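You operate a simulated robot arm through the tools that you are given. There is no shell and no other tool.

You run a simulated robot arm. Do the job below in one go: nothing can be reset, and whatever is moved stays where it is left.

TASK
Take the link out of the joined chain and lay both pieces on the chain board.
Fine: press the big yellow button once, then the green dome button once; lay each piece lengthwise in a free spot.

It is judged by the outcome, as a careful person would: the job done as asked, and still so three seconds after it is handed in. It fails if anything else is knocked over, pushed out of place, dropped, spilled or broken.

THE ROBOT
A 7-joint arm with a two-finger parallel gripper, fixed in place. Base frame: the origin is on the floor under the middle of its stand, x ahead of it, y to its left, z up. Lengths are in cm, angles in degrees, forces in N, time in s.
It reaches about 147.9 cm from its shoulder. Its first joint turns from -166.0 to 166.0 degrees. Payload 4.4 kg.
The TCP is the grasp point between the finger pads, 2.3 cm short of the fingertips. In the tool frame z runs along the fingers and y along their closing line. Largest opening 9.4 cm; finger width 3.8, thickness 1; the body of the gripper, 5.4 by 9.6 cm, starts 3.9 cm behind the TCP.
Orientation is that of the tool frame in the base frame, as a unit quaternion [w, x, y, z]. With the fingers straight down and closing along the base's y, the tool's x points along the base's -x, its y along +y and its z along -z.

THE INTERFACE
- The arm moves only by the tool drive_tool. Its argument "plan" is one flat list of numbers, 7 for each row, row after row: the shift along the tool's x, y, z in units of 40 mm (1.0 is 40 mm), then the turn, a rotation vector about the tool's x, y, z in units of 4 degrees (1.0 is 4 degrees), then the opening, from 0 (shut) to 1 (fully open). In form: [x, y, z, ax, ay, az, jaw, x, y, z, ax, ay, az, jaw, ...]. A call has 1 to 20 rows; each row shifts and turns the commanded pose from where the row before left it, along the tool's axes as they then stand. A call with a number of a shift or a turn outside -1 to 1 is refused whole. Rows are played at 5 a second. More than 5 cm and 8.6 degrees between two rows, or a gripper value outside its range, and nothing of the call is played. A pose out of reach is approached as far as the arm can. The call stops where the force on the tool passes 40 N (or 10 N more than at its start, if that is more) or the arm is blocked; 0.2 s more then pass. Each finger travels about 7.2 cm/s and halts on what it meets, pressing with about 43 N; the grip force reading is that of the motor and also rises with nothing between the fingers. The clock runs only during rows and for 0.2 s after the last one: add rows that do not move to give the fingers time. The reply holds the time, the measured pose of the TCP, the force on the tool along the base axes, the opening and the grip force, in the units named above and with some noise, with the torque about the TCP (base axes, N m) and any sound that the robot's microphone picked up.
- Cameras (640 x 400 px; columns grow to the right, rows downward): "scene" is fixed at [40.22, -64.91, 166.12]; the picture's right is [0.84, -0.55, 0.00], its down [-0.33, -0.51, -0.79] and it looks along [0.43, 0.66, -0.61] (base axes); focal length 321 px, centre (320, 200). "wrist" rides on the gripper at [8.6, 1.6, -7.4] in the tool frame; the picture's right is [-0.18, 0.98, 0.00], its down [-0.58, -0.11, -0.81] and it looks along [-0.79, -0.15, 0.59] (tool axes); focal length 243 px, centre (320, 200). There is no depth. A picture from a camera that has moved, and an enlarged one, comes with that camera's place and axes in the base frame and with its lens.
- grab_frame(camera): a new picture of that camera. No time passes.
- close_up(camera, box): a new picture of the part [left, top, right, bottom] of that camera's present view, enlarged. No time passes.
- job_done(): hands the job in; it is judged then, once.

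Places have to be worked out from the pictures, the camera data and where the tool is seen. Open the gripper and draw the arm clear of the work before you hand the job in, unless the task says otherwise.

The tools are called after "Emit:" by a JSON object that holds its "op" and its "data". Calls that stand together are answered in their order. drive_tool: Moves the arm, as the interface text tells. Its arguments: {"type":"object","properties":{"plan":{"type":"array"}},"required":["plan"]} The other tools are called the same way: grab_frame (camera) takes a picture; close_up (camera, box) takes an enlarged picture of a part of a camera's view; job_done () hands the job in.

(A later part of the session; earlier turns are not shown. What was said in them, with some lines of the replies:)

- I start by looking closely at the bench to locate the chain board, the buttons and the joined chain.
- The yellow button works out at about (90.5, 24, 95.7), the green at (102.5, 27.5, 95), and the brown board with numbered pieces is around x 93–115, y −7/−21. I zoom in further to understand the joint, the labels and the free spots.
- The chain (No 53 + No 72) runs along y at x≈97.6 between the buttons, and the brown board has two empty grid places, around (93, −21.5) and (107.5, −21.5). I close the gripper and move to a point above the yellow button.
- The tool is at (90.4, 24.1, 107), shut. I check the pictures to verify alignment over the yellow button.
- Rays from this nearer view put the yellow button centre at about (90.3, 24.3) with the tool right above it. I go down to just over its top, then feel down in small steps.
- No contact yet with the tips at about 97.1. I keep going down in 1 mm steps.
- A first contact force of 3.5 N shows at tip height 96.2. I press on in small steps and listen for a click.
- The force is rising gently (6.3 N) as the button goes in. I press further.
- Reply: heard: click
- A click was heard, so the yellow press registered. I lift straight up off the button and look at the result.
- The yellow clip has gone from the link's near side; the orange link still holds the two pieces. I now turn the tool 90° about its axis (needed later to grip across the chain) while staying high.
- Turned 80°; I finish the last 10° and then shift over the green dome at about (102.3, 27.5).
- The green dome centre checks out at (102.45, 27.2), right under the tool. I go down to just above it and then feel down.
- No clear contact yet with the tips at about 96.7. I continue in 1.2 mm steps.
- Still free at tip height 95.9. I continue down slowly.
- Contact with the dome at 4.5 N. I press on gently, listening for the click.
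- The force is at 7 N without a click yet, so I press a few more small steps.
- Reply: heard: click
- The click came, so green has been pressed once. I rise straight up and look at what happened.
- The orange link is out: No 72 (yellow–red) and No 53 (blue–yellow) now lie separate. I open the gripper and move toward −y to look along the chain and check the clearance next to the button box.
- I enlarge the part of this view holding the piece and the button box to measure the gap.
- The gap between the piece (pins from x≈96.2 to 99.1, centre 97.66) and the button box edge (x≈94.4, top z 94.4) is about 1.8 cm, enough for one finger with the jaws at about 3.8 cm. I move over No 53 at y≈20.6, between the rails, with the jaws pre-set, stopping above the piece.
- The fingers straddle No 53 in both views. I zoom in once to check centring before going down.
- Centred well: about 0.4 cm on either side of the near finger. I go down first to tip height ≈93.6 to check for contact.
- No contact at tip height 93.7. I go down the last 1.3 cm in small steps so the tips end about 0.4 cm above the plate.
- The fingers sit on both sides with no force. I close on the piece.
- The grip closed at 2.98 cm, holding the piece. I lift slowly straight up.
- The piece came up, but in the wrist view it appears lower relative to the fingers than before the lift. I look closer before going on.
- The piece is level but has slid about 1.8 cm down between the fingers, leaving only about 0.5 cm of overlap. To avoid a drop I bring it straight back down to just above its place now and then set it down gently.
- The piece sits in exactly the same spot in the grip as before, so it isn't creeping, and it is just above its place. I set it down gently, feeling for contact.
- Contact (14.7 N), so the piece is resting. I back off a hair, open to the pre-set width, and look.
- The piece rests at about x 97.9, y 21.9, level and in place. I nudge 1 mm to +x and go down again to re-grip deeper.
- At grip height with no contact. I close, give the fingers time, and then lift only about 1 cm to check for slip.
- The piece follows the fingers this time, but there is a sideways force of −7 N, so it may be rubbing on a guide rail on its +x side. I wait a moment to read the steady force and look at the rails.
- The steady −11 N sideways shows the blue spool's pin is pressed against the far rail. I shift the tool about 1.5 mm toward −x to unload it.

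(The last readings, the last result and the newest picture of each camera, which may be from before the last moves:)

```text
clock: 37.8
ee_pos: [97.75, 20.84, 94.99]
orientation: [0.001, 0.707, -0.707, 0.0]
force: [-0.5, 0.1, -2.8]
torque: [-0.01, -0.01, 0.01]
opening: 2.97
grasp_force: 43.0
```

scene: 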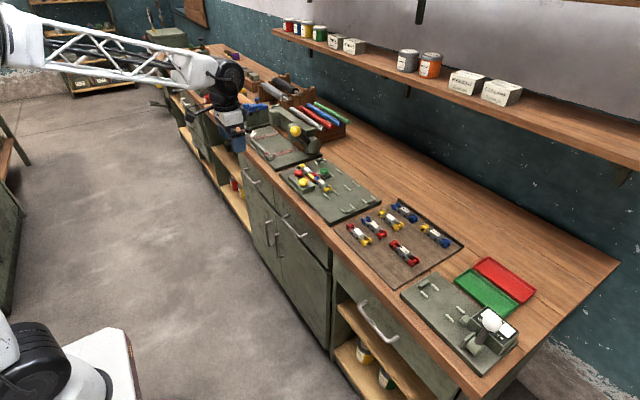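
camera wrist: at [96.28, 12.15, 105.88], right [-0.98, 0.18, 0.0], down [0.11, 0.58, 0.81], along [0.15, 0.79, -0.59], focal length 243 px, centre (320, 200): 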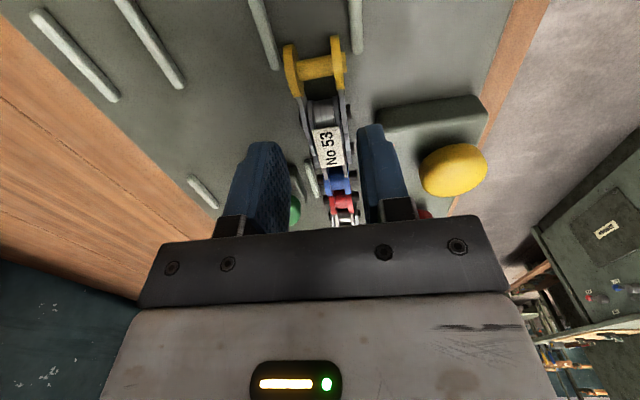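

The sideways force has gone and only about the piece's weight remains. I lift another 1.5 cm slowly and check for slip.

Emit:
{"op": "drive_tool", "data": {"plan": [0, 0, -0.05, 0, 0, 0, 0, 0, 0, -0.05, 0, 0, 0, 0, 0, 0, -0.05, 0, 0, 0, 0, 0, 0, -0.05, 0, 0, 0, 0]}}

Emit:
{"op": "close_up", "data": {"camera": "wrist", "box": [200, 30, 440, 230]}}

```text
clock: 38.8
ee_pos: [97.69, 20.92, 95.68]
orientation: [0.0, 0.707, -0.707, 0.0]
force: [0.0, 0.6, -3.5]
torque: [-0.04, -0.01, 0.01]
opening: 2.98
grasp_force: 42.5
```

```text
2.00 times, centred on (320, 130) of wrist
camera zoom: at [96.17, 12.15, 103.2], right [-0.98, 0.18, 0.0], down [0.11, 0.58, 0.81], along [0.15, 0.79, -0.59], focal length 485 px, centre (320, 340)
```

zoom: 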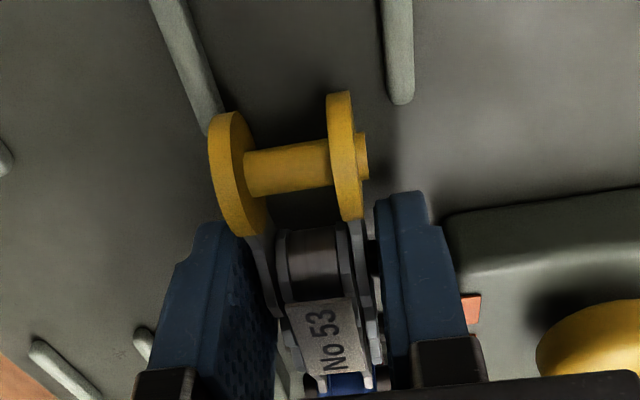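

No slip now: the piece sits at the same spot in the grip. I lift it clear to a travel height.

Emit:
{"op": "drive_tool", "data": {"plan": [0, 0, -0.1, 0, 0, 0, 0, 0, 0, -0.2, 0, 0, 0, 0, 0, 0, -0.3, 0, 0, 0, 0, 0, 0, -0.4, 0, 0, 0, 0, 0, 0, -0.5, 0, 0, 0, 0, 0, 0, -0.5, 0, 0, 0, 0, 0, 0, -0.3, 0, 0, 0, 0, 0, 0, 0, 0, 0, 0, 0]}}

Emit:
{"op": "close_up", "data": {"camera": "wrist", "box": [200, 30, 440, 230]}}

Emit:
{"op": "close_up", "data": {"camera": "scene", "box": [270, 130, 390, 210]}}

```text
clock: 40.6
ee_pos: [97.71, 20.74, 104.84]
orientation: [-0.001, 0.707, -0.707, 0.001]
force: [0.2, 0.9, -1.9]
torque: [-0.04, -0.01, -0.04]
opening: 2.96
grasp_force: 43.5
```

```text
2.00 times, centred on (320, 130) of wrist
camera zoom: at [96.15, 12.13, 112.31], right [-0.98, 0.18, 0.0], down [0.11, 0.58, 0.81], along [0.15, 0.79, -0.59], focal length 485 px, centre (320, 340)
```

zoom: 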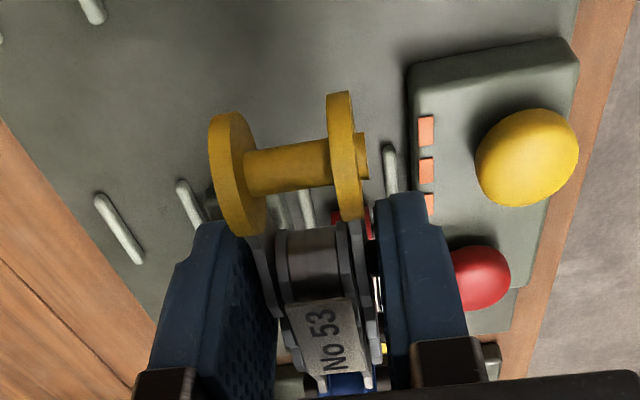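

```text
5.00 times, centred on (330, 170) of scene
camera zoom: at [40.22, -64.91, 166.12], right [0.84, -0.55, 0.0], down [-0.33, -0.51, -0.79], along [0.43, 0.66, -0.61], focal length 1603 px, centre (270, 350)
```

zoom: 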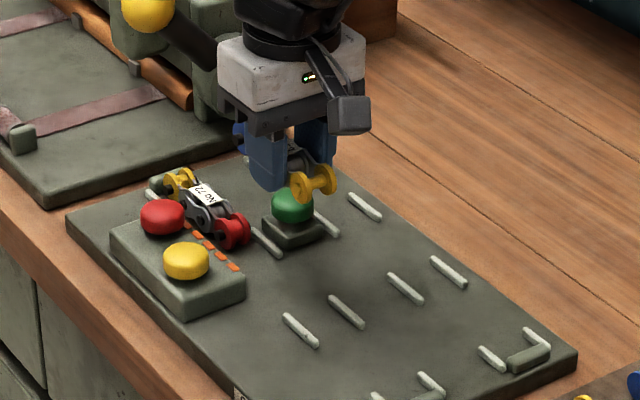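

The grip is secure (piece centre about 1.2 cm to +y of the TCP, bottom about 2.6 cm below it). I carry it at height toward −y to a viewpoint in front of the brown board's empty places.

Emit:
{"op": "drive_tool", "data": {"plan": [0.5, -0.12, -0.2, 0, 0, 0, 0, 0.72, -0.12, -0.2, 0, 0, 0, 0, 0.72, -0.12, -0.1, 0, 0, 0, 0, 0.72, -0.12, -0.1, 0, 0, 0, 0, 0.72, -0.12, 0, 0, 0, 0, 0, 0.72, -0.12, 0, 0, 0, 0, 0, 0.72, -0.12, 0, 0, 0, 0, 0, 0.72, -0.12, 0, 0, 0, 0, 0, 0.72, -0.12, 0, 0, 0, 0, 0, 0.72, -0.12, 0, 0, 0, 0, 0, 0.72, -0.12, 0, 0, 0, 0, 0, 0.72, -0.12, 0, 0, 0, 0, 0, 0.72, -0.12, 0, 0, 0, 0, 0, 0.72, -0.12, 0, 0, 0, 0, 0, 0.72, -0.12, 0, 0, 0, 0, 0, 0.72, -0.12, 0, 0, 0, 0, 0, 0.72, -0.12, 0, 0, 0, 0, 0, 0.72, -0.12, 0, 0, 0, 0, 0, 0.72, -0.12, 0, 0, 0, 0, 0, 0.72, -0.12, 0, 0, 0, 0, 0]}}

Emit:
{"op": "grab_frame", "data": {"camera": "wrist"}}

Emit:
{"op": "close_up", "data": {"camera": "scene", "box": [325, 185, 485, 300]}}

```text
clock: 44.8
ee_pos: [107.3, -35.96, 107.34]
orientation: [0.0, -0.707, 0.707, 0.0]
force: [-0.2, -0.4, -2.5]
torque: [-0.03, 0.0, 0.0]
opening: 2.96
grasp_force: 42.8
```

```text
taken
camera wrist: at [105.8, -44.65, 114.85], right [-0.98, 0.18, 0.0], down [0.11, 0.58, 0.81], along [0.15, 0.79, -0.59], focal length 243 px, centre (320, 200)
```

wrist: 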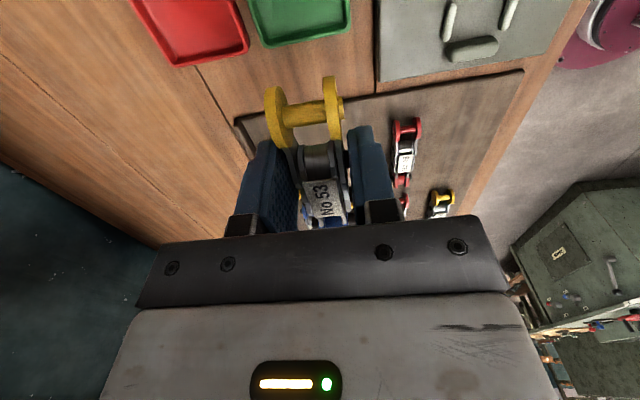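

```text
3.48 times, centred on (405, 242) of scene
camera zoom: at [40.22, -64.91, 166.12], right [0.84, -0.55, 0.0], down [-0.33, -0.51, -0.79], along [0.43, 0.66, -0.61], focal length 1115 px, centre (24, 52)
```

zoom: 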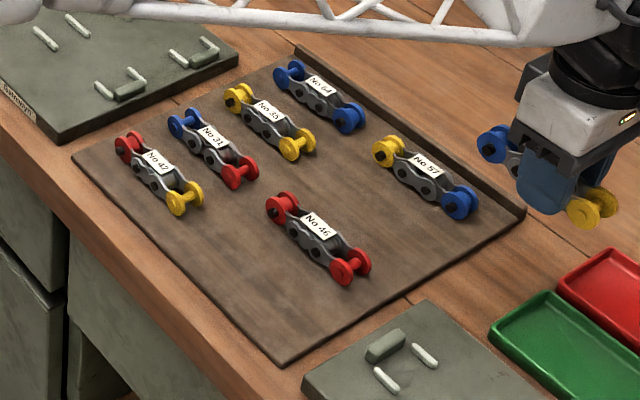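

I now have the grid: free places at about (107.0, −21.9) and (92.9, −21.9), board surface around z 90.7. I move over the first one and come down to well above the board.

Emit:
{"op": "drive_tool", "data": {"plan": [-0.5, 0.02, 0, 0, 0, 0, 0, -0.7, 0.02, 0, 0, 0, 0, 0, -0.7, 0.02, 0, 0, 0, 0, 0, -0.7, 0.02, 0, 0, 0, 0, 0, -0.61, 0.01, 0, 0, 0, 0, 0, 0, 0, 0.6, 0, 0, 0, 0, 0, 0, 0.7, 0, 0, 0, 0, 0, 0, 0.6, 0, 0, 0, 0, 0, 0, 0.4, 0, 0, 0, 0, 0, 0, 0, 0, 0, 0, 0]}}

Emit:
{"op": "close_up", "data": {"camera": "wrist", "box": [180, 20, 480, 230]}}

Emit:
{"op": "close_up", "data": {"camera": "scene", "box": [325, 185, 485, 300]}}

```text
clock: 47.0
ee_pos: [107.09, -23.03, 98.08]
orientation: [0.001, 0.707, -0.707, 0.0]
force: [0.7, 0.0, -1.3]
torque: [-0.03, -0.01, -0.02]
opening: 2.98
grasp_force: 43.3
```

```text
1.90 times, centred on (330, 125) of wrist
camera zoom: at [105.47, -31.73, 105.49], right [-0.98, 0.18, 0.0], down [0.11, 0.58, 0.81], along [0.15, 0.79, -0.59], focal length 462 px, centre (301, 343)
```

zoom: 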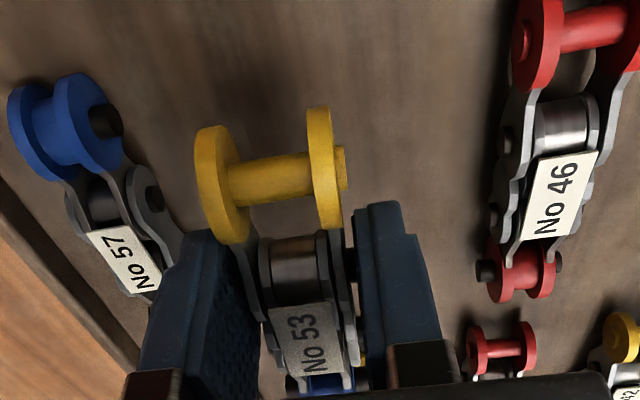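

```text
3.48 times, centred on (405, 242) of scene
camera zoom: at [40.22, -64.91, 166.12], right [0.84, -0.55, 0.0], down [-0.33, -0.51, -0.79], along [0.43, 0.66, -0.61], focal length 1115 px, centre (24, 52)
```

zoom: 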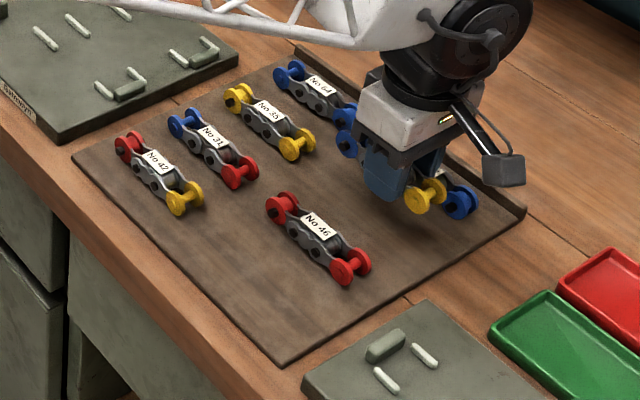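

The empty place is confirmed midway between No 57 (x≈113.8) and No 46 (x≈99.3), so I shift 2–3 mm to −x and lower most of the way.

Emit:
{"op": "drive_tool", "data": {"plan": [0, 0.06, 0, 0, 0, 0, 0, 0, 0, 0.25, 0, 0, 0, 0, 0, 0, 0.25, 0, 0, 0, 0, 0, 0, 0.2, 0, 0, 0, 0, 0, 0, 0.15, 0, 0, 0, 0, 0, 0, 0, 0, 0, 0, 0]}}

Emit:
{"op": "close_up", "data": {"camera": "scene", "box": [400, 205, 470, 260]}}

```text
clock: 48.4
ee_pos: [106.68, -22.98, 94.57]
orientation: [0.0, -0.707, 0.707, -0.001]
force: [0.0, 0.9, -2.4]
torque: [0.01, 0.02, 0.01]
opening: 2.95
grasp_force: 42.7
```

```text
7.27 times, centred on (435, 232) of scene
camera zoom: at [40.22, -64.91, 166.12], right [0.84, -0.55, 0.0], down [-0.33, -0.51, -0.79], along [0.43, 0.66, -0.61], focal length 2332 px, centre (-516, -36)
```

zoom: 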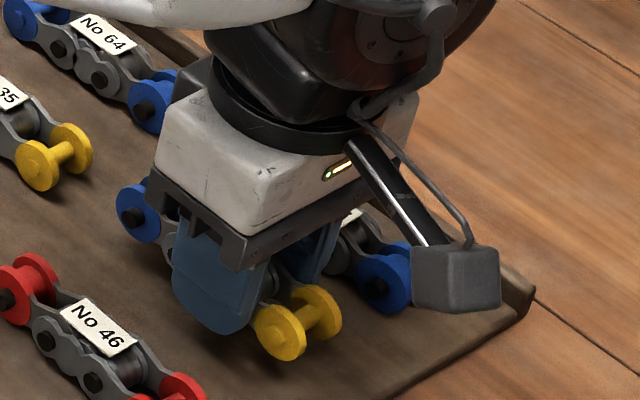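

Still free with about 1 cm to go. I feel down in 1 mm steps until the piece rests.

Emit:
{"op": "drive_tool", "data": {"plan": [0, 0, 0.04, 0, 0, 0, 0, 0, 0, 0.04, 0, 0, 0, 0, 0, 0, 0.03, 0, 0, 0, 0, 0, 0, 0.03, 0, 0, 0, 0, 0, 0, 0.03, 0, 0, 0, 0]}}

```text
clock: 49.6
ee_pos: [106.8, -23.2, 93.9]
orientation: [0.0, -0.707, 0.707, 0.0]
force: [-0.3, 0.3, -2.1]
torque: [0.01, 0.0, 0.0]
opening: 2.94
grasp_force: 43.0
```

No contact yet at TCP 93.9. I continue with 1 mm steps.

Emit:
{"op": "drive_tool", "data": {"plan": [0, 0, 0.025, 0, 0, 0, 0, 0, 0, 0.025, 0, 0, 0, 0, 0, 0, 0.025, 0, 0, 0, 0, 0, 0, 0.025, 0, 0, 0, 0]}}

```text
clock: 50.6
ee_pos: [106.76, -23.13, 93.49]
orientation: [0.001, 0.707, -0.707, 0.0]
force: [-0.4, 0.0, -1.4]
torque: [-0.05, -0.02, -0.01]
opening: 2.96
grasp_force: 42.9
```

Still hanging freely at TCP 93.5. I continue a little further in fine steps.

Emit:
{"op": "drive_tool", "data": {"plan": [0, 0, 0.02, 0, 0, 0, 0, 0, 0, 0.02, 0, 0, 0, 0, 0, 0, 0.02, 0, 0, 0, 0]}}

```text
clock: 51.4
ee_pos: [106.78, -23.0, 93.33]
orientation: [0.0, 0.707, -0.707, 0.0]
force: [0.5, -0.2, -1.9]
torque: [-0.02, 0.0, -0.01]
opening: 2.94
grasp_force: 43.0
```

No contact at 93.3 either. I keep feeling down.

Emit:
{"op": "drive_tool", "data": {"plan": [0, 0, 0.02, 0, 0, 0, 0, 0, 0, 0.02, 0, 0, 0, 0, 0, 0, 0.02, 0, 0, 0, 0, 0, 0, 0, 0, 0, 0, 0]}}

Emit:
{"op": "close_up", "data": {"camera": "scene", "box": [410, 215, 455, 250]}}

```text
clock: 52.4
ee_pos: [106.68, -22.97, 93.24]
orientation: [-0.001, 0.707, -0.707, 0.001]
force: [-6.3, -4.0, 18.4]
torque: [0.75, 0.32, 0.25]
opening: 2.95
grasp_force: 43.2
```

```text
11.43 times, centred on (432, 232) of scene
camera zoom: at [40.22, -64.91, 166.12], right [0.84, -0.55, 0.0], down [-0.33, -0.51, -0.79], along [0.43, 0.66, -0.61], focal length 3664 px, centre (-966, -171)
```

zoom: 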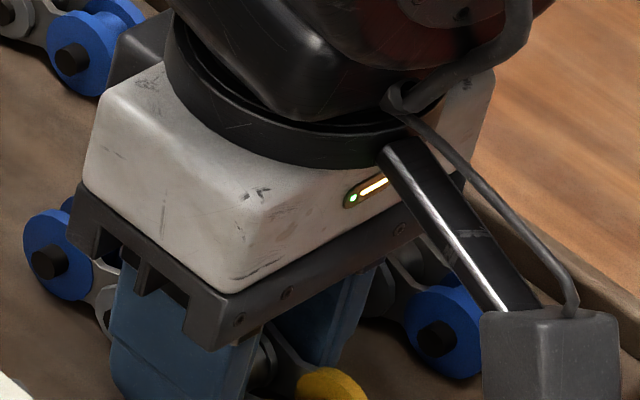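

The piece touches down (18 N, first at its blue end). I ease up under a millimetre, then open the fingers.

Emit:
{"op": "drive_tool", "data": {"plan": [0, 0, -0.02, 0, 0, 0, 0, 0, 0, 0, 0, 0, 0, 0, 0, 0, 0, 0, 0, 0, 0.33, 0, 0, 0, 0, 0, 0, 0.4, 0, 0, 0, 0, 0, 0, 0.48, 0, 0, 0, 0, 0, 0, 0.48]}}

Emit:
{"op": "close_up", "data": {"camera": "wrist", "box": [180, 20, 480, 230]}}

```text
clock: 53.8
ee_pos: [106.76, -23.1, 93.24]
orientation: [0.001, 0.708, -0.707, 0.0]
force: [-0.4, 0.3, 0.3]
torque: [-0.03, 0.02, 0.03]
opening: 4.51
grasp_force: 0.0
```

```text
1.90 times, centred on (330, 125) of wrist
camera zoom: at [105.17, -31.73, 100.71], right [-0.98, 0.18, 0.0], down [0.11, 0.58, 0.81], along [0.15, 0.79, -0.59], focal length 462 px, centre (301, 343)
```

zoom: 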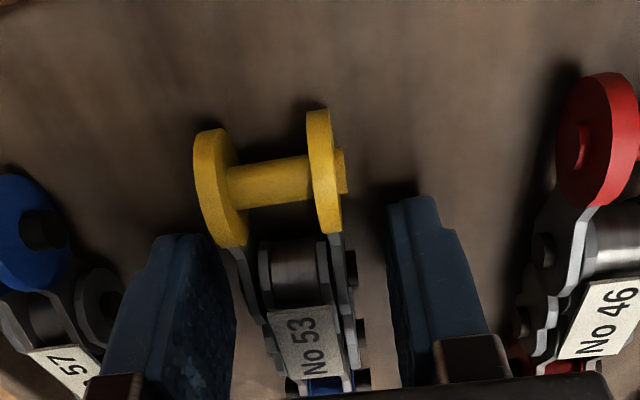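

The piece stands free between the open fingers. I rise straight up and look at how it lies.

Emit:
{"op": "drive_tool", "data": {"plan": [0, 0, -0.2, 0, 0, 0, 0.48, 0, 0, -0.4, 0, 0, 0, 0.48, 0, 0, -0.8, 0, 0, 0, 0.48, 0, 0, -1, 0, 0, 0, 0.48, 0, 0, -1, 0, 0, 0, 0.48, 0, 0, 0, 0, 0, 0, 0.48]}}

Emit:
{"op": "close_up", "data": {"camera": "scene", "box": [325, 185, 485, 300]}}

Emit:
{"op": "close_up", "data": {"camera": "wrist", "box": [180, 0, 500, 230]}}

```text
clock: 55.2
ee_pos: [106.7, -22.92, 106.95]
orientation: [0.0, -0.707, 0.707, 0.0]
force: [-0.9, 1.1, 0.0]
torque: [0.0, -0.01, 0.01]
opening: 4.51
grasp_force: 0.2
```

```text
3.48 times, centred on (405, 242) of scene
camera zoom: at [40.22, -64.91, 166.12], right [0.84, -0.55, 0.0], down [-0.33, -0.51, -0.79], along [0.43, 0.66, -0.61], focal length 1115 px, centre (24, 52)
```

zoom: 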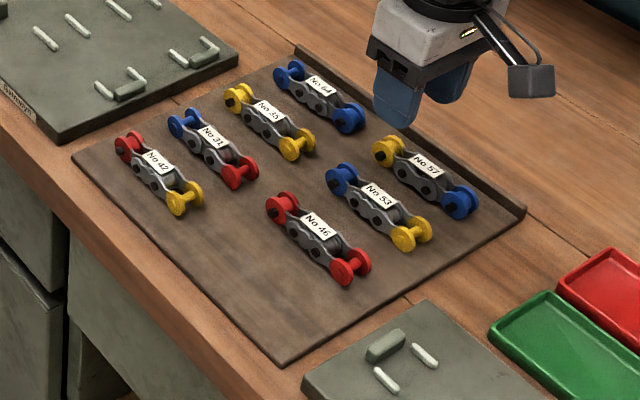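

```text
1.74 times, centred on (340, 115) of wrist
camera zoom: at [105.14, -31.58, 114.39], right [-0.98, 0.18, 0.0], down [0.11, 0.58, 0.81], along [0.15, 0.79, -0.59], focal length 422 px, centre (285, 348)
```

zoom: 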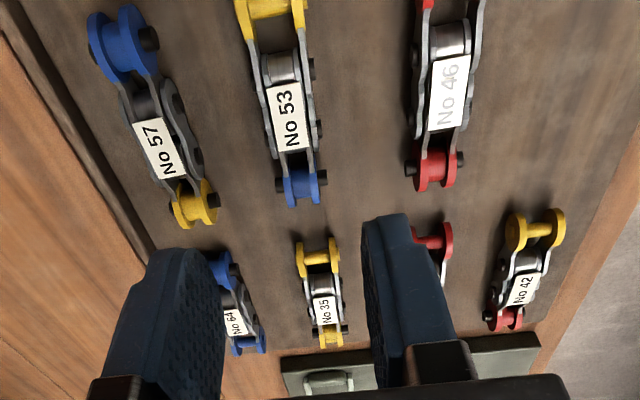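

No 53 lies neatly lengthwise in its place and nothing else moved. I return at height to look at No 72 along the chain line.

Emit:
{"op": "drive_tool", "data": {"plan": [-0.75, 0.15, 0, 0, 0, 0, 0.6, -0.75, 0.15, 0, 0, 0, 0, 0.6, -0.75, 0.15, 0, 0, 0, 0, 0.6, -0.75, 0.15, 0, 0, 0, 0, 0.6, -0.75, 0.15, 0, 0, 0, 0, 0.6, -0.75, 0.15, 0, 0, 0, 0, 0.6, -0.75, 0.15, 0, 0, 0, 0, 0.6, -0.75, 0.15, 0, 0, 0, 0, 0.6, -0.75, 0.15, 0, 0, 0, 0, 0.6, -0.75, 0.15, 0, 0, 0, 0, 0.6, -0.75, 0.15, 0, 0, 0, 0, 0.6, -0.75, 0.15, 0, 0, 0, 0, 0.6, -0.75, 0.15, 0, 0, 0, 0, 0.6, -0.75, 0.15, 0, 0, 0, 0, 0.6, -0.75, 0.15, 0, 0, 0, 0, 0.6, 0, 0, 0, 0, 0, 0, 0.6]}}

Emit:
{"op": "grab_frame", "data": {"camera": "wrist"}}

Emit:
{"op": "close_up", "data": {"camera": "wrist", "box": [260, 60, 430, 230]}}

Emit:
{"op": "close_up", "data": {"camera": "scene", "box": [285, 155, 330, 188]}}

```text
clock: 58.6
ee_pos: [97.63, 21.82, 106.78]
orientation: [0.0, -0.707, 0.707, 0.0]
force: [-0.3, 0.1, 0.3]
torque: [-0.01, -0.02, -0.02]
opening: 5.66
grasp_force: 0.1
```

```text
taken
camera wrist: at [96.16, 13.19, 114.21], right [-0.98, 0.18, 0.0], down [0.11, 0.58, 0.81], along [0.15, 0.79, -0.59], focal length 243 px, centre (320, 200)
```

wrist: 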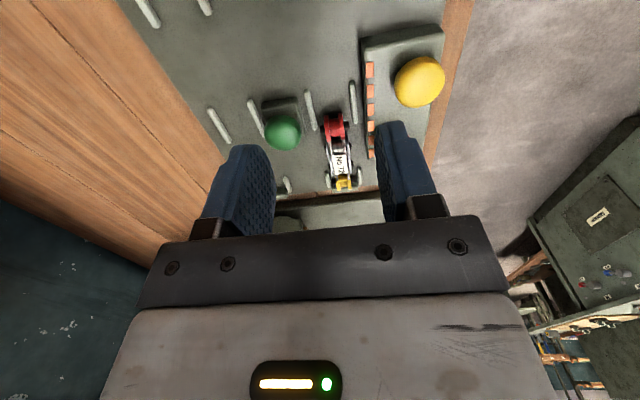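

```text
2.35 times, centred on (345, 145) of wrist
camera zoom: at [96.16, 13.19, 114.21], right [-0.98, 0.18, 0.0], down [0.11, 0.58, 0.81], along [0.15, 0.79, -0.59], focal length 571 px, centre (261, 329)
```

zoom: 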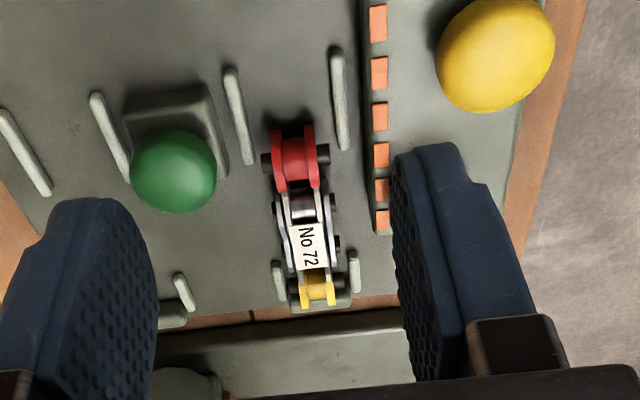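

```text
12.12 times, centred on (308, 172) of scene
camera zoom: at [40.22, -64.91, 166.12], right [0.84, -0.55, 0.0], down [-0.33, -0.51, -0.79], along [0.43, 0.66, -0.61], focal length 3886 px, centre (472, 546)
```

zoom: 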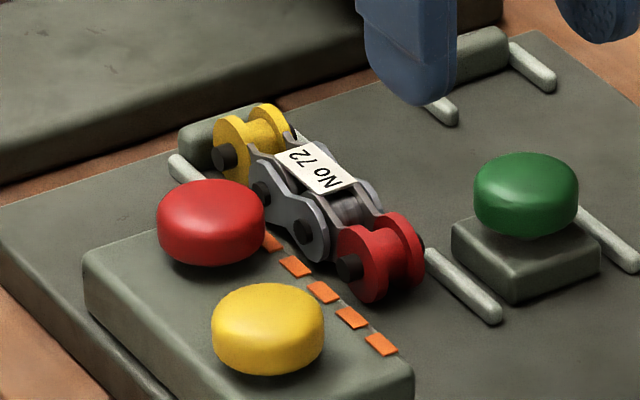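

No 72's centre is at about (97.65, 33.2), with the rails leaving a gap for the fingers from y 29.5 to 36.2. I set the jaws to 3.85 cm and move over it at y≈32.9, stopping above.

Emit:
{"op": "drive_tool", "data": {"plan": [-0.685, 0.01, 0, 0, 0, 0, 0.41, -0.685, 0.01, 0, 0, 0, 0, 0.41, -0.685, 0, 0, 0, 0, 0, 0.41, -0.685, 0, 0, 0, 0, 0, 0.41, 0, 0, 0.8, 0, 0, 0, 0.41, 0, 0, 0.8, 0, 0, 0, 0.41, 0, 0, 0.5, 0, 0, 0, 0.41, 0, 0, 0, 0, 0, 0, 0.41, 0, 0, 0, 0, 0, 0, 0.41]}}

Emit:
{"op": "close_up", "data": {"camera": "wrist", "box": [200, 30, 440, 230]}}

Emit:
{"op": "close_up", "data": {"camera": "scene", "box": [285, 150, 335, 188]}}

```text
clock: 60.6
ee_pos: [97.56, 32.95, 98.24]
orientation: [-0.001, 0.707, -0.707, 0.0]
force: [-0.6, -0.7, -0.2]
torque: [0.0, -0.03, -0.02]
opening: 3.85
grasp_force: 0.1
```

```text
2.00 times, centred on (320, 130) of wrist
camera zoom: at [96.08, 24.28, 105.8], right [-0.98, 0.18, 0.0], down [0.11, 0.58, 0.81], along [0.15, 0.79, -0.59], focal length 485 px, centre (320, 340)
```

zoom: 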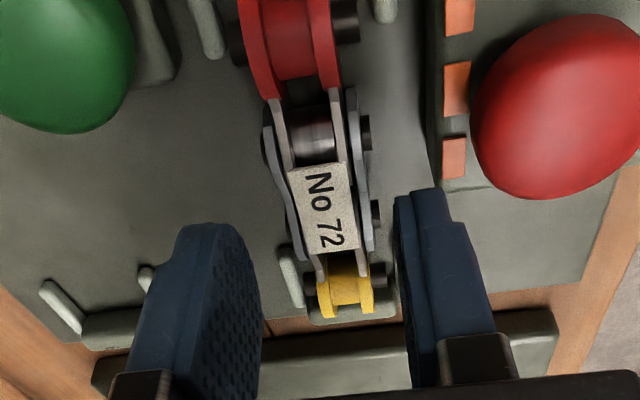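

```text
10.53 times, centred on (310, 169) of scene
camera zoom: at [40.22, -64.91, 166.12], right [0.84, -0.55, 0.0], down [-0.33, -0.51, -0.79], along [0.43, 0.66, -0.61], focal length 3375 px, centre (425, 526)
```

zoom: 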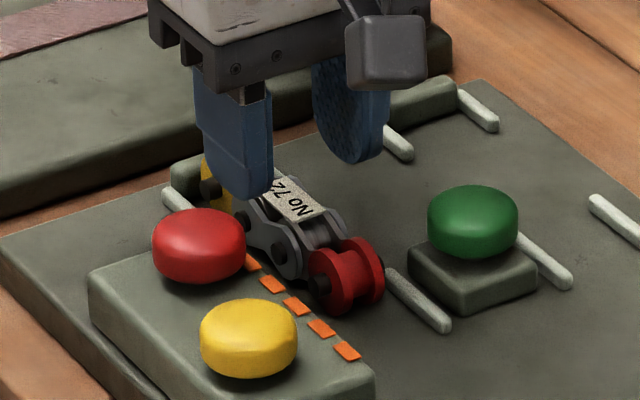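

The label centre works out at (97.64, 33.1), centred between the fingers. I go down in two stages, watching the force.

Emit:
{"op": "drive_tool", "data": {"plan": [0, 0, 0.15, 0, 0, 0, 0.41, 0, 0, 0.15, 0, 0, 0, 0.41, 0, 0, 0.15, 0, 0, 0, 0.41, 0, 0, 0.15, 0, 0, 0, 0.41, 0, 0, 0, 0, 0, 0, 0.41]}}

Emit:
{"op": "drive_tool", "data": {"plan": [0, 0, 0.08, 0, 0, 0, 0.41, 0, 0, 0.08, 0, 0, 0, 0.41, 0, 0, 0.08, 0, 0, 0, 0.41, 0, 0, 0.07, 0, 0, 0, 0.41, 0, 0, 0, 0, 0, 0, 0.41]}}

Emit:
{"op": "close_up", "data": {"camera": "wrist", "box": [200, 30, 440, 230]}}

Emit:
{"op": "close_up", "data": {"camera": "scene", "box": [285, 150, 335, 188]}}

```text
clock: 61.8
ee_pos: [97.7, 33.03, 96.02]
orientation: [0.0, -0.707, 0.707, 0.0]
force: [0.6, 0.0, 0.0]
torque: [0.03, 0.03, 0.0]
opening: 3.83
grasp_force: 0.1
```

```text
clock: 63.0
ee_pos: [97.81, 32.89, 94.79]
orientation: [0.001, -0.707, 0.707, 0.0]
force: [0.5, -0.4, 1.7]
torque: [0.05, 0.01, -0.02]
opening: 3.84
grasp_force: 0.0
```

```text
2.00 times, centred on (320, 130) of wrist
camera zoom: at [96.15, 24.23, 102.26], right [-0.98, 0.18, 0.0], down [0.11, 0.58, 0.81], along [0.15, 0.79, -0.59], focal length 485 px, centre (320, 340)
```

zoom: 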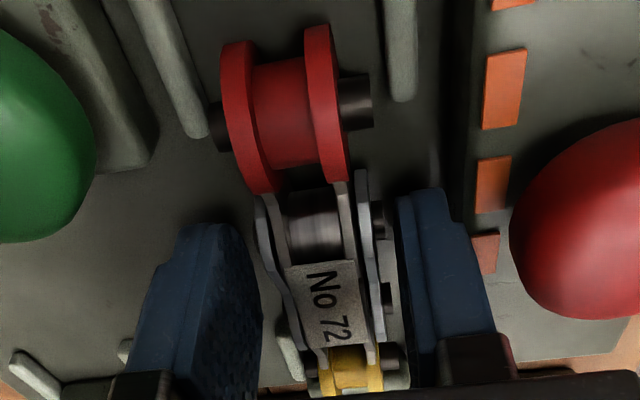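

```text
10.53 times, centred on (310, 169) of scene
camera zoom: at [40.22, -64.91, 166.12], right [0.84, -0.55, 0.0], down [-0.33, -0.51, -0.79], along [0.43, 0.66, -0.61], focal length 3375 px, centre (425, 526)
```

zoom: 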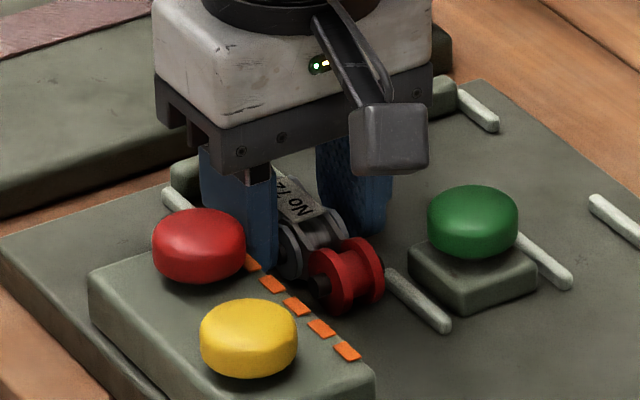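

The fingers straddle No 72 with no contact. I close on it and check the force.

Emit:
{"op": "drive_tool", "data": {"plan": [0, 0, 0, 0, 0, 0, 0.35, 0, 0, 0, 0, 0, 0, 0.3, 0, 0, 0, 0, 0, 0, 0, 0, 0, 0, 0, 0, 0, 0, 0, 0, 0, 0, 0, 0, 0]}}

Emit:
{"op": "drive_tool", "data": {"plan": [0, 0, -0.04, 0, 0, 0, 0, 0, 0, -0.04, 0, 0, 0, 0, 0, 0, 0, 0, 0, 0, 0]}}

Emit:
{"op": "close_up", "data": {"camera": "wrist", "box": [200, 30, 440, 230]}}

```text
clock: 64.2
ee_pos: [97.68, 32.94, 94.73]
orientation: [0.0, -0.707, 0.708, -0.001]
force: [1.0, -0.5, 0.8]
torque: [0.02, 0.0, -0.02]
opening: 2.96
grasp_force: 43.1
```

```text
clock: 65.0
ee_pos: [97.72, 32.89, 95.07]
orientation: [0.0, 0.707, -0.707, 0.0]
force: [-0.9, 0.6, -2.1]
torque: [-0.02, 0.0, -0.01]
opening: 2.96
grasp_force: 43.1
```

```text
2.00 times, centred on (320, 130) of wrist
camera zoom: at [96.13, 24.22, 102.57], right [-0.98, 0.18, 0.0], down [0.11, 0.58, 0.81], along [0.15, 0.79, -0.59], focal length 485 px, centre (320, 340)
```

zoom: 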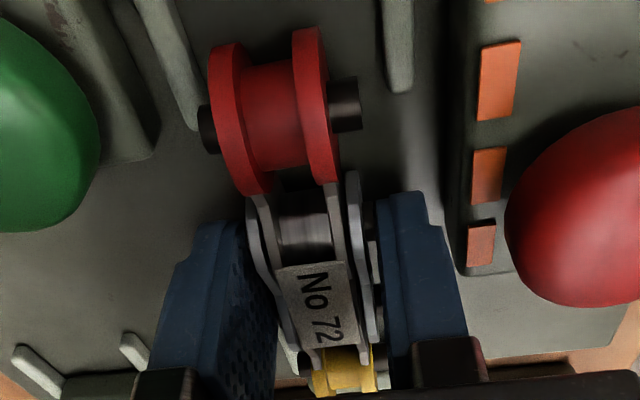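

Gripped at 2.96 cm with only the piece's weight showing and no side force. I lift it slowly and then to travel height.

Emit:
{"op": "drive_tool", "data": {"plan": [0, 0, -0.05, 0, 0, 0, 0, 0, 0, -0.05, 0, 0, 0, 0, 0, 0, -0.08, 0, 0, 0, 0, 0, 0, -0.1, 0, 0, 0, 0, 0, 0, -0.2, 0, 0, 0, 0, 0, 0, -0.3, 0, 0, 0, 0, 0, 0, -0.4, 0, 0, 0, 0, 0, 0, -0.5, 0, 0, 0, 0, 0, 0, -0.5, 0, 0, 0, 0, 0, 0, -0.4, 0, 0, 0, 0, 0, 0, 0, 0, 0, 0, 0]}}

Emit:
{"op": "close_up", "data": {"camera": "wrist", "box": [200, 30, 440, 230]}}

Emit:
{"op": "close_up", "data": {"camera": "scene", "box": [260, 120, 380, 210]}}

```text
clock: 67.4
ee_pos: [97.69, 32.94, 105.35]
orientation: [-0.001, 0.707, -0.707, 0.0]
force: [0.2, 0.3, -2.0]
torque: [0.01, 0.03, -0.02]
opening: 2.96
grasp_force: 43.0
```

```text
2.00 times, centred on (320, 130) of wrist
camera zoom: at [96.1, 24.27, 112.82], right [-0.98, 0.18, 0.0], down [0.11, 0.58, 0.81], along [0.15, 0.79, -0.59], focal length 485 px, centre (320, 340)
```

zoom: 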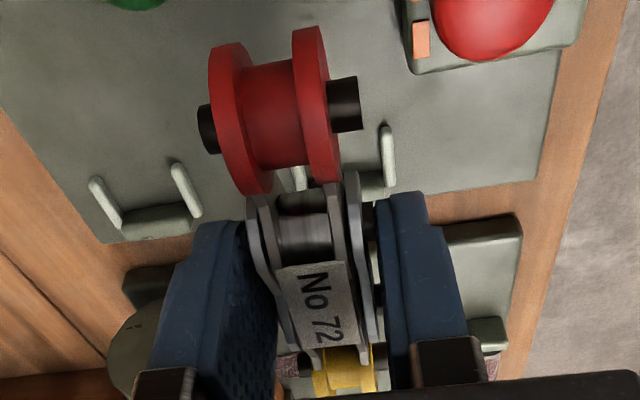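

```text
4.44 times, centred on (320, 165) of scene
camera zoom: at [40.22, -64.91, 166.12], right [0.84, -0.55, 0.0], down [-0.33, -0.51, -0.79], along [0.43, 0.66, -0.61], focal length 1425 px, centre (320, 356)
```

zoom: 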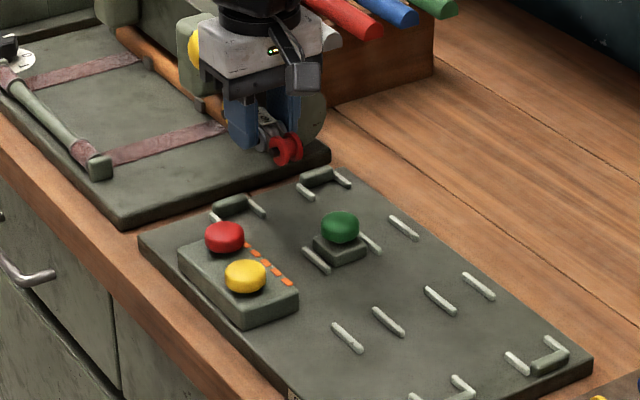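

No slip and both guides are empty now. I carry No 72 at height to above the second free place at about (92.7, −21.9).

Emit:
{"op": "drive_tool", "data": {"plan": [0.5, 0.0625, -0.1, 0, 0, 0, 0, 0.696, 0.0625, -0.1, 0, 0, 0, 0, 0.696, 0.0625, -0.1, 0, 0, 0, 0, 0.696, 0.0625, 0, 0, 0, 0, 0, 0.696, 0.0625, 0, 0, 0, 0, 0, 0.696, 0.0625, 0, 0, 0, 0, 0, 0.696, 0.0625, 0, 0, 0, 0, 0, 0.696, 0.0625, 0, 0, 0, 0, 0, 0.696, 0.0625, 0, 0, 0, 0, 0, 0.696, 0.0625, 0, 0, 0, 0, 0, 0.696, 0.0625, 0, 0, 0, 0, 0, 0.696, 0.0625, 0, 0, 0, 0, 0, 0.696, 0.0625, 0, 0, 0, 0, 0, 0.696, 0.0625, 0, 0, 0, 0, 0, 0.696, 0.0625, 0, 0, 0, 0, 0, 0.696, 0.0625, 0, 0, 0, 0, 0, 0.696, 0.0625, 0, 0, 0, 0, 0, 0.696, 0.0625, 0, 0, 0, 0, 0, 0.696, 0.0625, 0, 0, 0, 0, 0, 0.696, 0.0625, 0, 0, 0, 0, 0]}}

Emit:
{"op": "close_up", "data": {"camera": "wrist", "box": [160, 0, 480, 230]}}

Emit:
{"op": "close_up", "data": {"camera": "scene", "box": [325, 185, 485, 300]}}

```text
clock: 71.6
ee_pos: [92.63, -21.73, 106.57]
orientation: [0.0, 0.707, -0.707, 0.001]
force: [-0.8, -0.4, -1.1]
torque: [0.03, 0.02, 0.01]
opening: 2.97
grasp_force: 43.2
```

```text
1.74 times, centred on (320, 115) of wrist
camera zoom: at [90.99, -30.46, 114.09], right [-0.98, 0.18, 0.0], down [0.11, 0.58, 0.81], along [0.15, 0.79, -0.59], focal length 422 px, centre (320, 348)
```

zoom: 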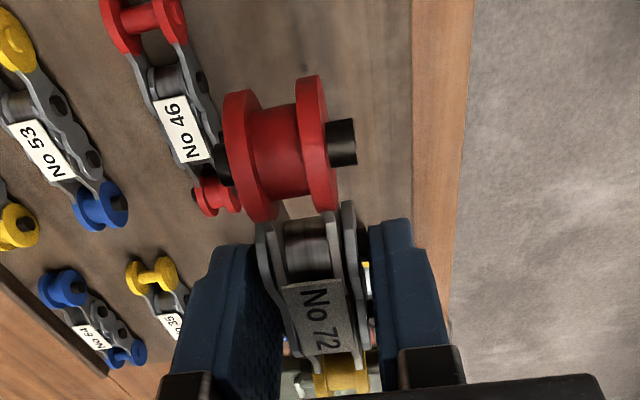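

```text
3.48 times, centred on (405, 242) of scene
camera zoom: at [40.22, -64.91, 166.12], right [0.84, -0.55, 0.0], down [-0.33, -0.51, -0.79], along [0.43, 0.66, -0.61], focal length 1115 px, centre (24, 52)
```

zoom: 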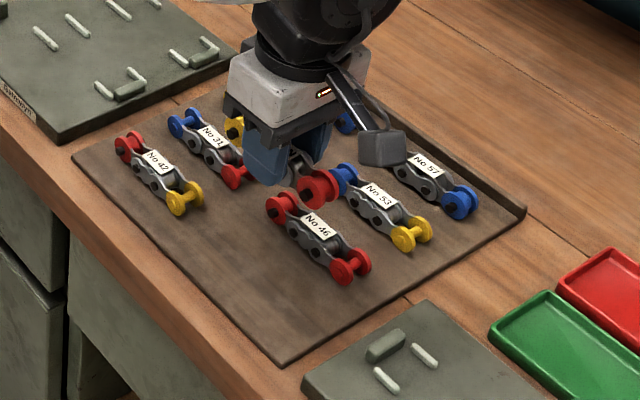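

Over the second place, 7 cm from No 46 as the others are spaced. I lower most of the way, to about 1.5 cm above the board.

Emit:
{"op": "drive_tool", "data": {"plan": [0, 0, 0.5, 0, 0, 0, 0, 0, 0, 0.6, 0, 0, 0, 0, 0, 0, 0.6, 0, 0, 0, 0, 0, 0, 0.5, 0, 0, 0, 0, 0, 0, 0.4, 0, 0, 0, 0, 0, 0, 0.2, 0, 0, 0, 0, 0, 0, 0.1, 0, 0, 0, 0, 0, 0, 0, 0, 0, 0, 0]}}

Emit:
{"op": "close_up", "data": {"camera": "wrist", "box": [160, 0, 480, 230]}}

Emit:
{"op": "close_up", "data": {"camera": "scene", "box": [350, 215, 440, 290]}}

```text
clock: 73.4
ee_pos: [92.69, -22.06, 94.88]
orientation: [0.0, 0.707, -0.707, 0.0]
force: [-0.4, -0.4, -1.8]
torque: [0.05, 0.02, -0.02]
opening: 2.96
grasp_force: 42.8
```

```text
1.74 times, centred on (320, 115) of wrist
camera zoom: at [91.14, -30.54, 102.47], right [-0.98, 0.18, 0.0], down [0.11, 0.58, 0.81], along [0.15, 0.79, -0.59], focal length 422 px, centre (320, 348)
```

zoom: 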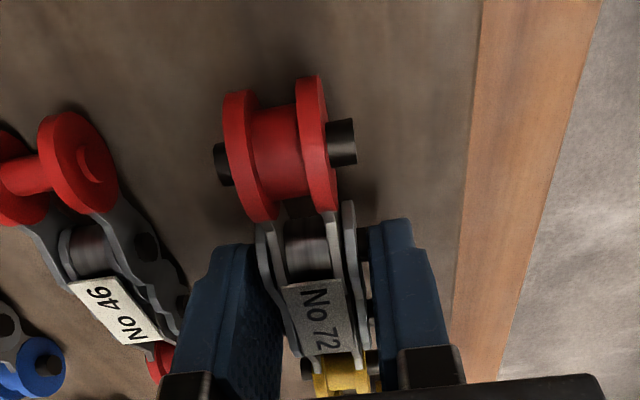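

```text
5.33 times, centred on (395, 252) of scene
camera zoom: at [40.22, -64.91, 166.12], right [0.84, -0.55, 0.0], down [-0.33, -0.51, -0.79], along [0.43, 0.66, -0.61], focal length 1710 px, centre (-80, -80)
```

zoom: 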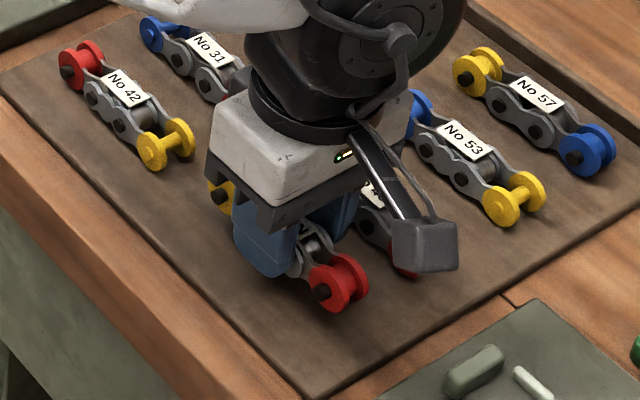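

Well placed between the board edge and No 46. I feel down in fine steps until it rests.

Emit:
{"op": "drive_tool", "data": {"plan": [0, 0, 0.05, 0, 0, 0, 0, 0, 0, 0.05, 0, 0, 0, 0, 0, 0, 0.05, 0, 0, 0, 0, 0, 0, 0.05, 0, 0, 0, 0, 0, 0, 0.04, 0, 0, 0, 0, 0, 0, 0.03, 0, 0, 0, 0]}}

Emit:
{"op": "drive_tool", "data": {"plan": [0, 0, 0.02, 0, 0, 0, 0, 0, 0, 0.02, 0, 0, 0, 0, 0, 0, 0.02, 0, 0, 0, 0]}}

```text
clock: 74.8
ee_pos: [92.48, -21.94, 93.95]
orientation: [0.0, -0.707, 0.707, -0.001]
force: [0.0, 0.0, -1.8]
torque: [0.03, -0.03, -0.01]
opening: 2.95
grasp_force: 43.0
```

```text
clock: 75.6
ee_pos: [92.71, -21.93, 93.69]
orientation: [0.0, 0.708, -0.707, 0.0]
force: [-0.4, 0.2, -1.6]
torque: [0.0, -0.01, -0.01]
opening: 2.97
grasp_force: 43.1
```

Still hanging free at TCP 93.7. I continue in under-1 mm steps.

Emit:
{"op": "drive_tool", "data": {"plan": [0, 0, 0.02, 0, 0, 0, 0, 0, 0, 0.02, 0, 0, 0, 0, 0, 0, 0.02, 0, 0, 0, 0, 0, 0, 0, 0, 0, 0, 0]}}

```text
clock: 76.6
ee_pos: [92.65, -21.94, 93.55]
orientation: [0.001, -0.707, 0.707, 0.0]
force: [0.3, 4.6, 8.6]
torque: [0.32, 0.09, -0.03]
opening: 2.97
grasp_force: 43.1
```

The piece has touched down (8.6 N). I open the fingers gently to release it.

Emit:
{"op": "drive_tool", "data": {"plan": [0, 0, 0, 0, 0, 0, 0.33, 0, 0, 0, 0, 0, 0, 0.4, 0, 0, 0, 0, 0, 0, 0.48, 0, 0, 0, 0, 0, 0, 0.48]}}

Emit:
{"op": "close_up", "data": {"camera": "wrist", "box": [160, 0, 480, 230]}}

```text
clock: 77.6
ee_pos: [92.64, -22.03, 93.54]
orientation: [0.0, -0.707, 0.707, 0.0]
force: [-0.1, 0.3, 0.2]
torque: [0.0, 0.01, 0.04]
opening: 4.52
grasp_force: 0.0
```

```text
1.74 times, centred on (320, 115) of wrist
camera zoom: at [91.05, -30.62, 100.98], right [-0.98, 0.18, 0.0], down [0.11, 0.58, 0.81], along [0.15, 0.79, -0.59], focal length 422 px, centre (320, 348)
```

zoom: 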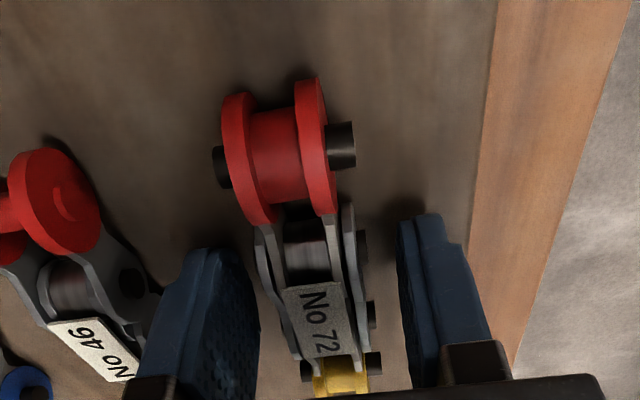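

The piece is free between the open fingers. I rise straight up and then draw back toward the robot, well clear of the bench.

Emit:
{"op": "drive_tool", "data": {"plan": [0, 0, -0.2, 0, 0, 0, 0.48, 0, 0, -0.4, 0, 0, 0, 0.48, 0, 0, -0.8, 0, 0, 0, 0.48, 0, 0, -1, 0, 0, 0, 0.48, 0, 0, -1, 0, 0, 0, 0.48, 0, 0, -1, 0, 0, 0, 0.7, 0, 0, -1, 0, 0, 0, 1, 0, 0.8, -0.5, 0, 0, 0, 1, 0, 0.9, 0, 0, 0, 0, 1, 0, 0.9, 0, 0, 0, 0, 1, 0, 0.9, 0, 0, 0, 0, 1, 0, 0.9, 0, 0, 0, 0, 1, 0, 0.9, 0, 0, 0, 0, 1, 0, 0.9, 0, 0, 0, 0, 1, 0, 0, 0, 0, 0, 0, 1]}}

Emit:
{"op": "grab_frame", "data": {"camera": "scene"}}

Emit:
{"op": "close_up", "data": {"camera": "scene", "box": [325, 185, 485, 300]}}

Emit:
{"op": "close_up", "data": {"camera": "scene", "box": [260, 140, 390, 230]}}

```text
clock: 80.8
ee_pos: [67.87, -21.73, 117.0]
orientation: [-0.001, 0.707, -0.707, 0.001]
force: [-1.1, -0.7, 0.1]
torque: [0.0, 0.0, 0.02]
opening: 9.41
grasp_force: 0.0
```

```text
taken
```

scene: 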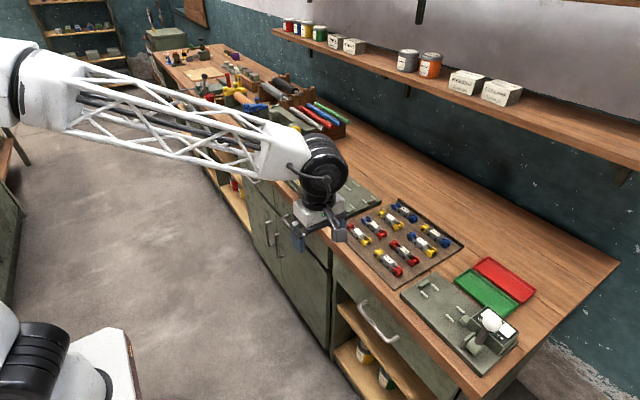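

```text
3.48 times, centred on (405, 242) of scene
camera zoom: at [40.22, -64.91, 166.12], right [0.84, -0.55, 0.0], down [-0.33, -0.51, -0.79], along [0.43, 0.66, -0.61], focal length 1115 px, centre (24, 52)
```

zoom: 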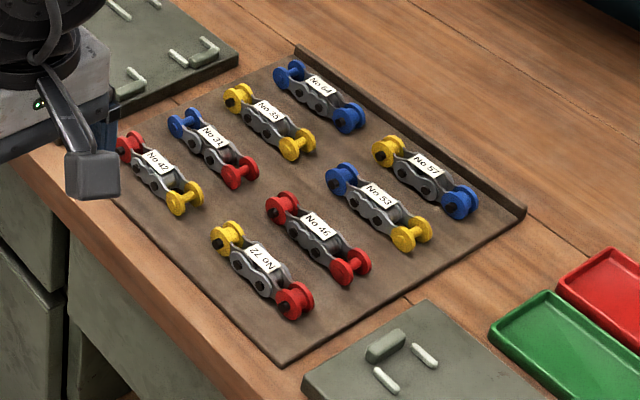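

```text
4.44 times, centred on (325, 185) of scene
camera zoom: at [40.22, -64.91, 166.12], right [0.84, -0.55, 0.0], down [-0.33, -0.51, -0.79], along [0.43, 0.66, -0.61], focal length 1425 px, centre (298, 267)
```

zoom: 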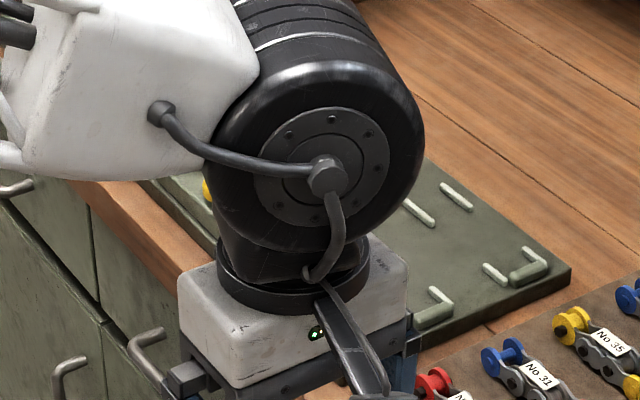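

Both pieces, No 53 and No 72, now lie lengthwise in the two places that were free on the chain board. The other pieces are where they were, the gripper is open, and the arm is clear of the work, so I hand the job in.

Emit:
{"op": "job_done", "data": {}}

```text
The job is handed in.
```

The link is out of the chain, and both pieces, No 53 and No 72, now lie lengthwise in the two free spots on the brown chain board. I've handed the job in.

- **Buttons:** I pressed the big yellow button once, then the green dome button once, and heard a click each time. The orange joining link was gone after the green press.
- **No 53:** On the first lift it slid about 2 cm down between the fingers. I set it back in its place, gripped it lower and lifted it again without slipping. It lies between No 46 and No 57.
- **No 72:** It lifted and went down cleanly. It lies beside No 46, on the side nearest the robot.
- **Everything else:** The last pictures show the other six pieces where they were. The gripper is open and the arm is drawn back off the bench.

I took "chain board" to mean the brown board with the numbered pieces, since its grid had exactly two empty places.
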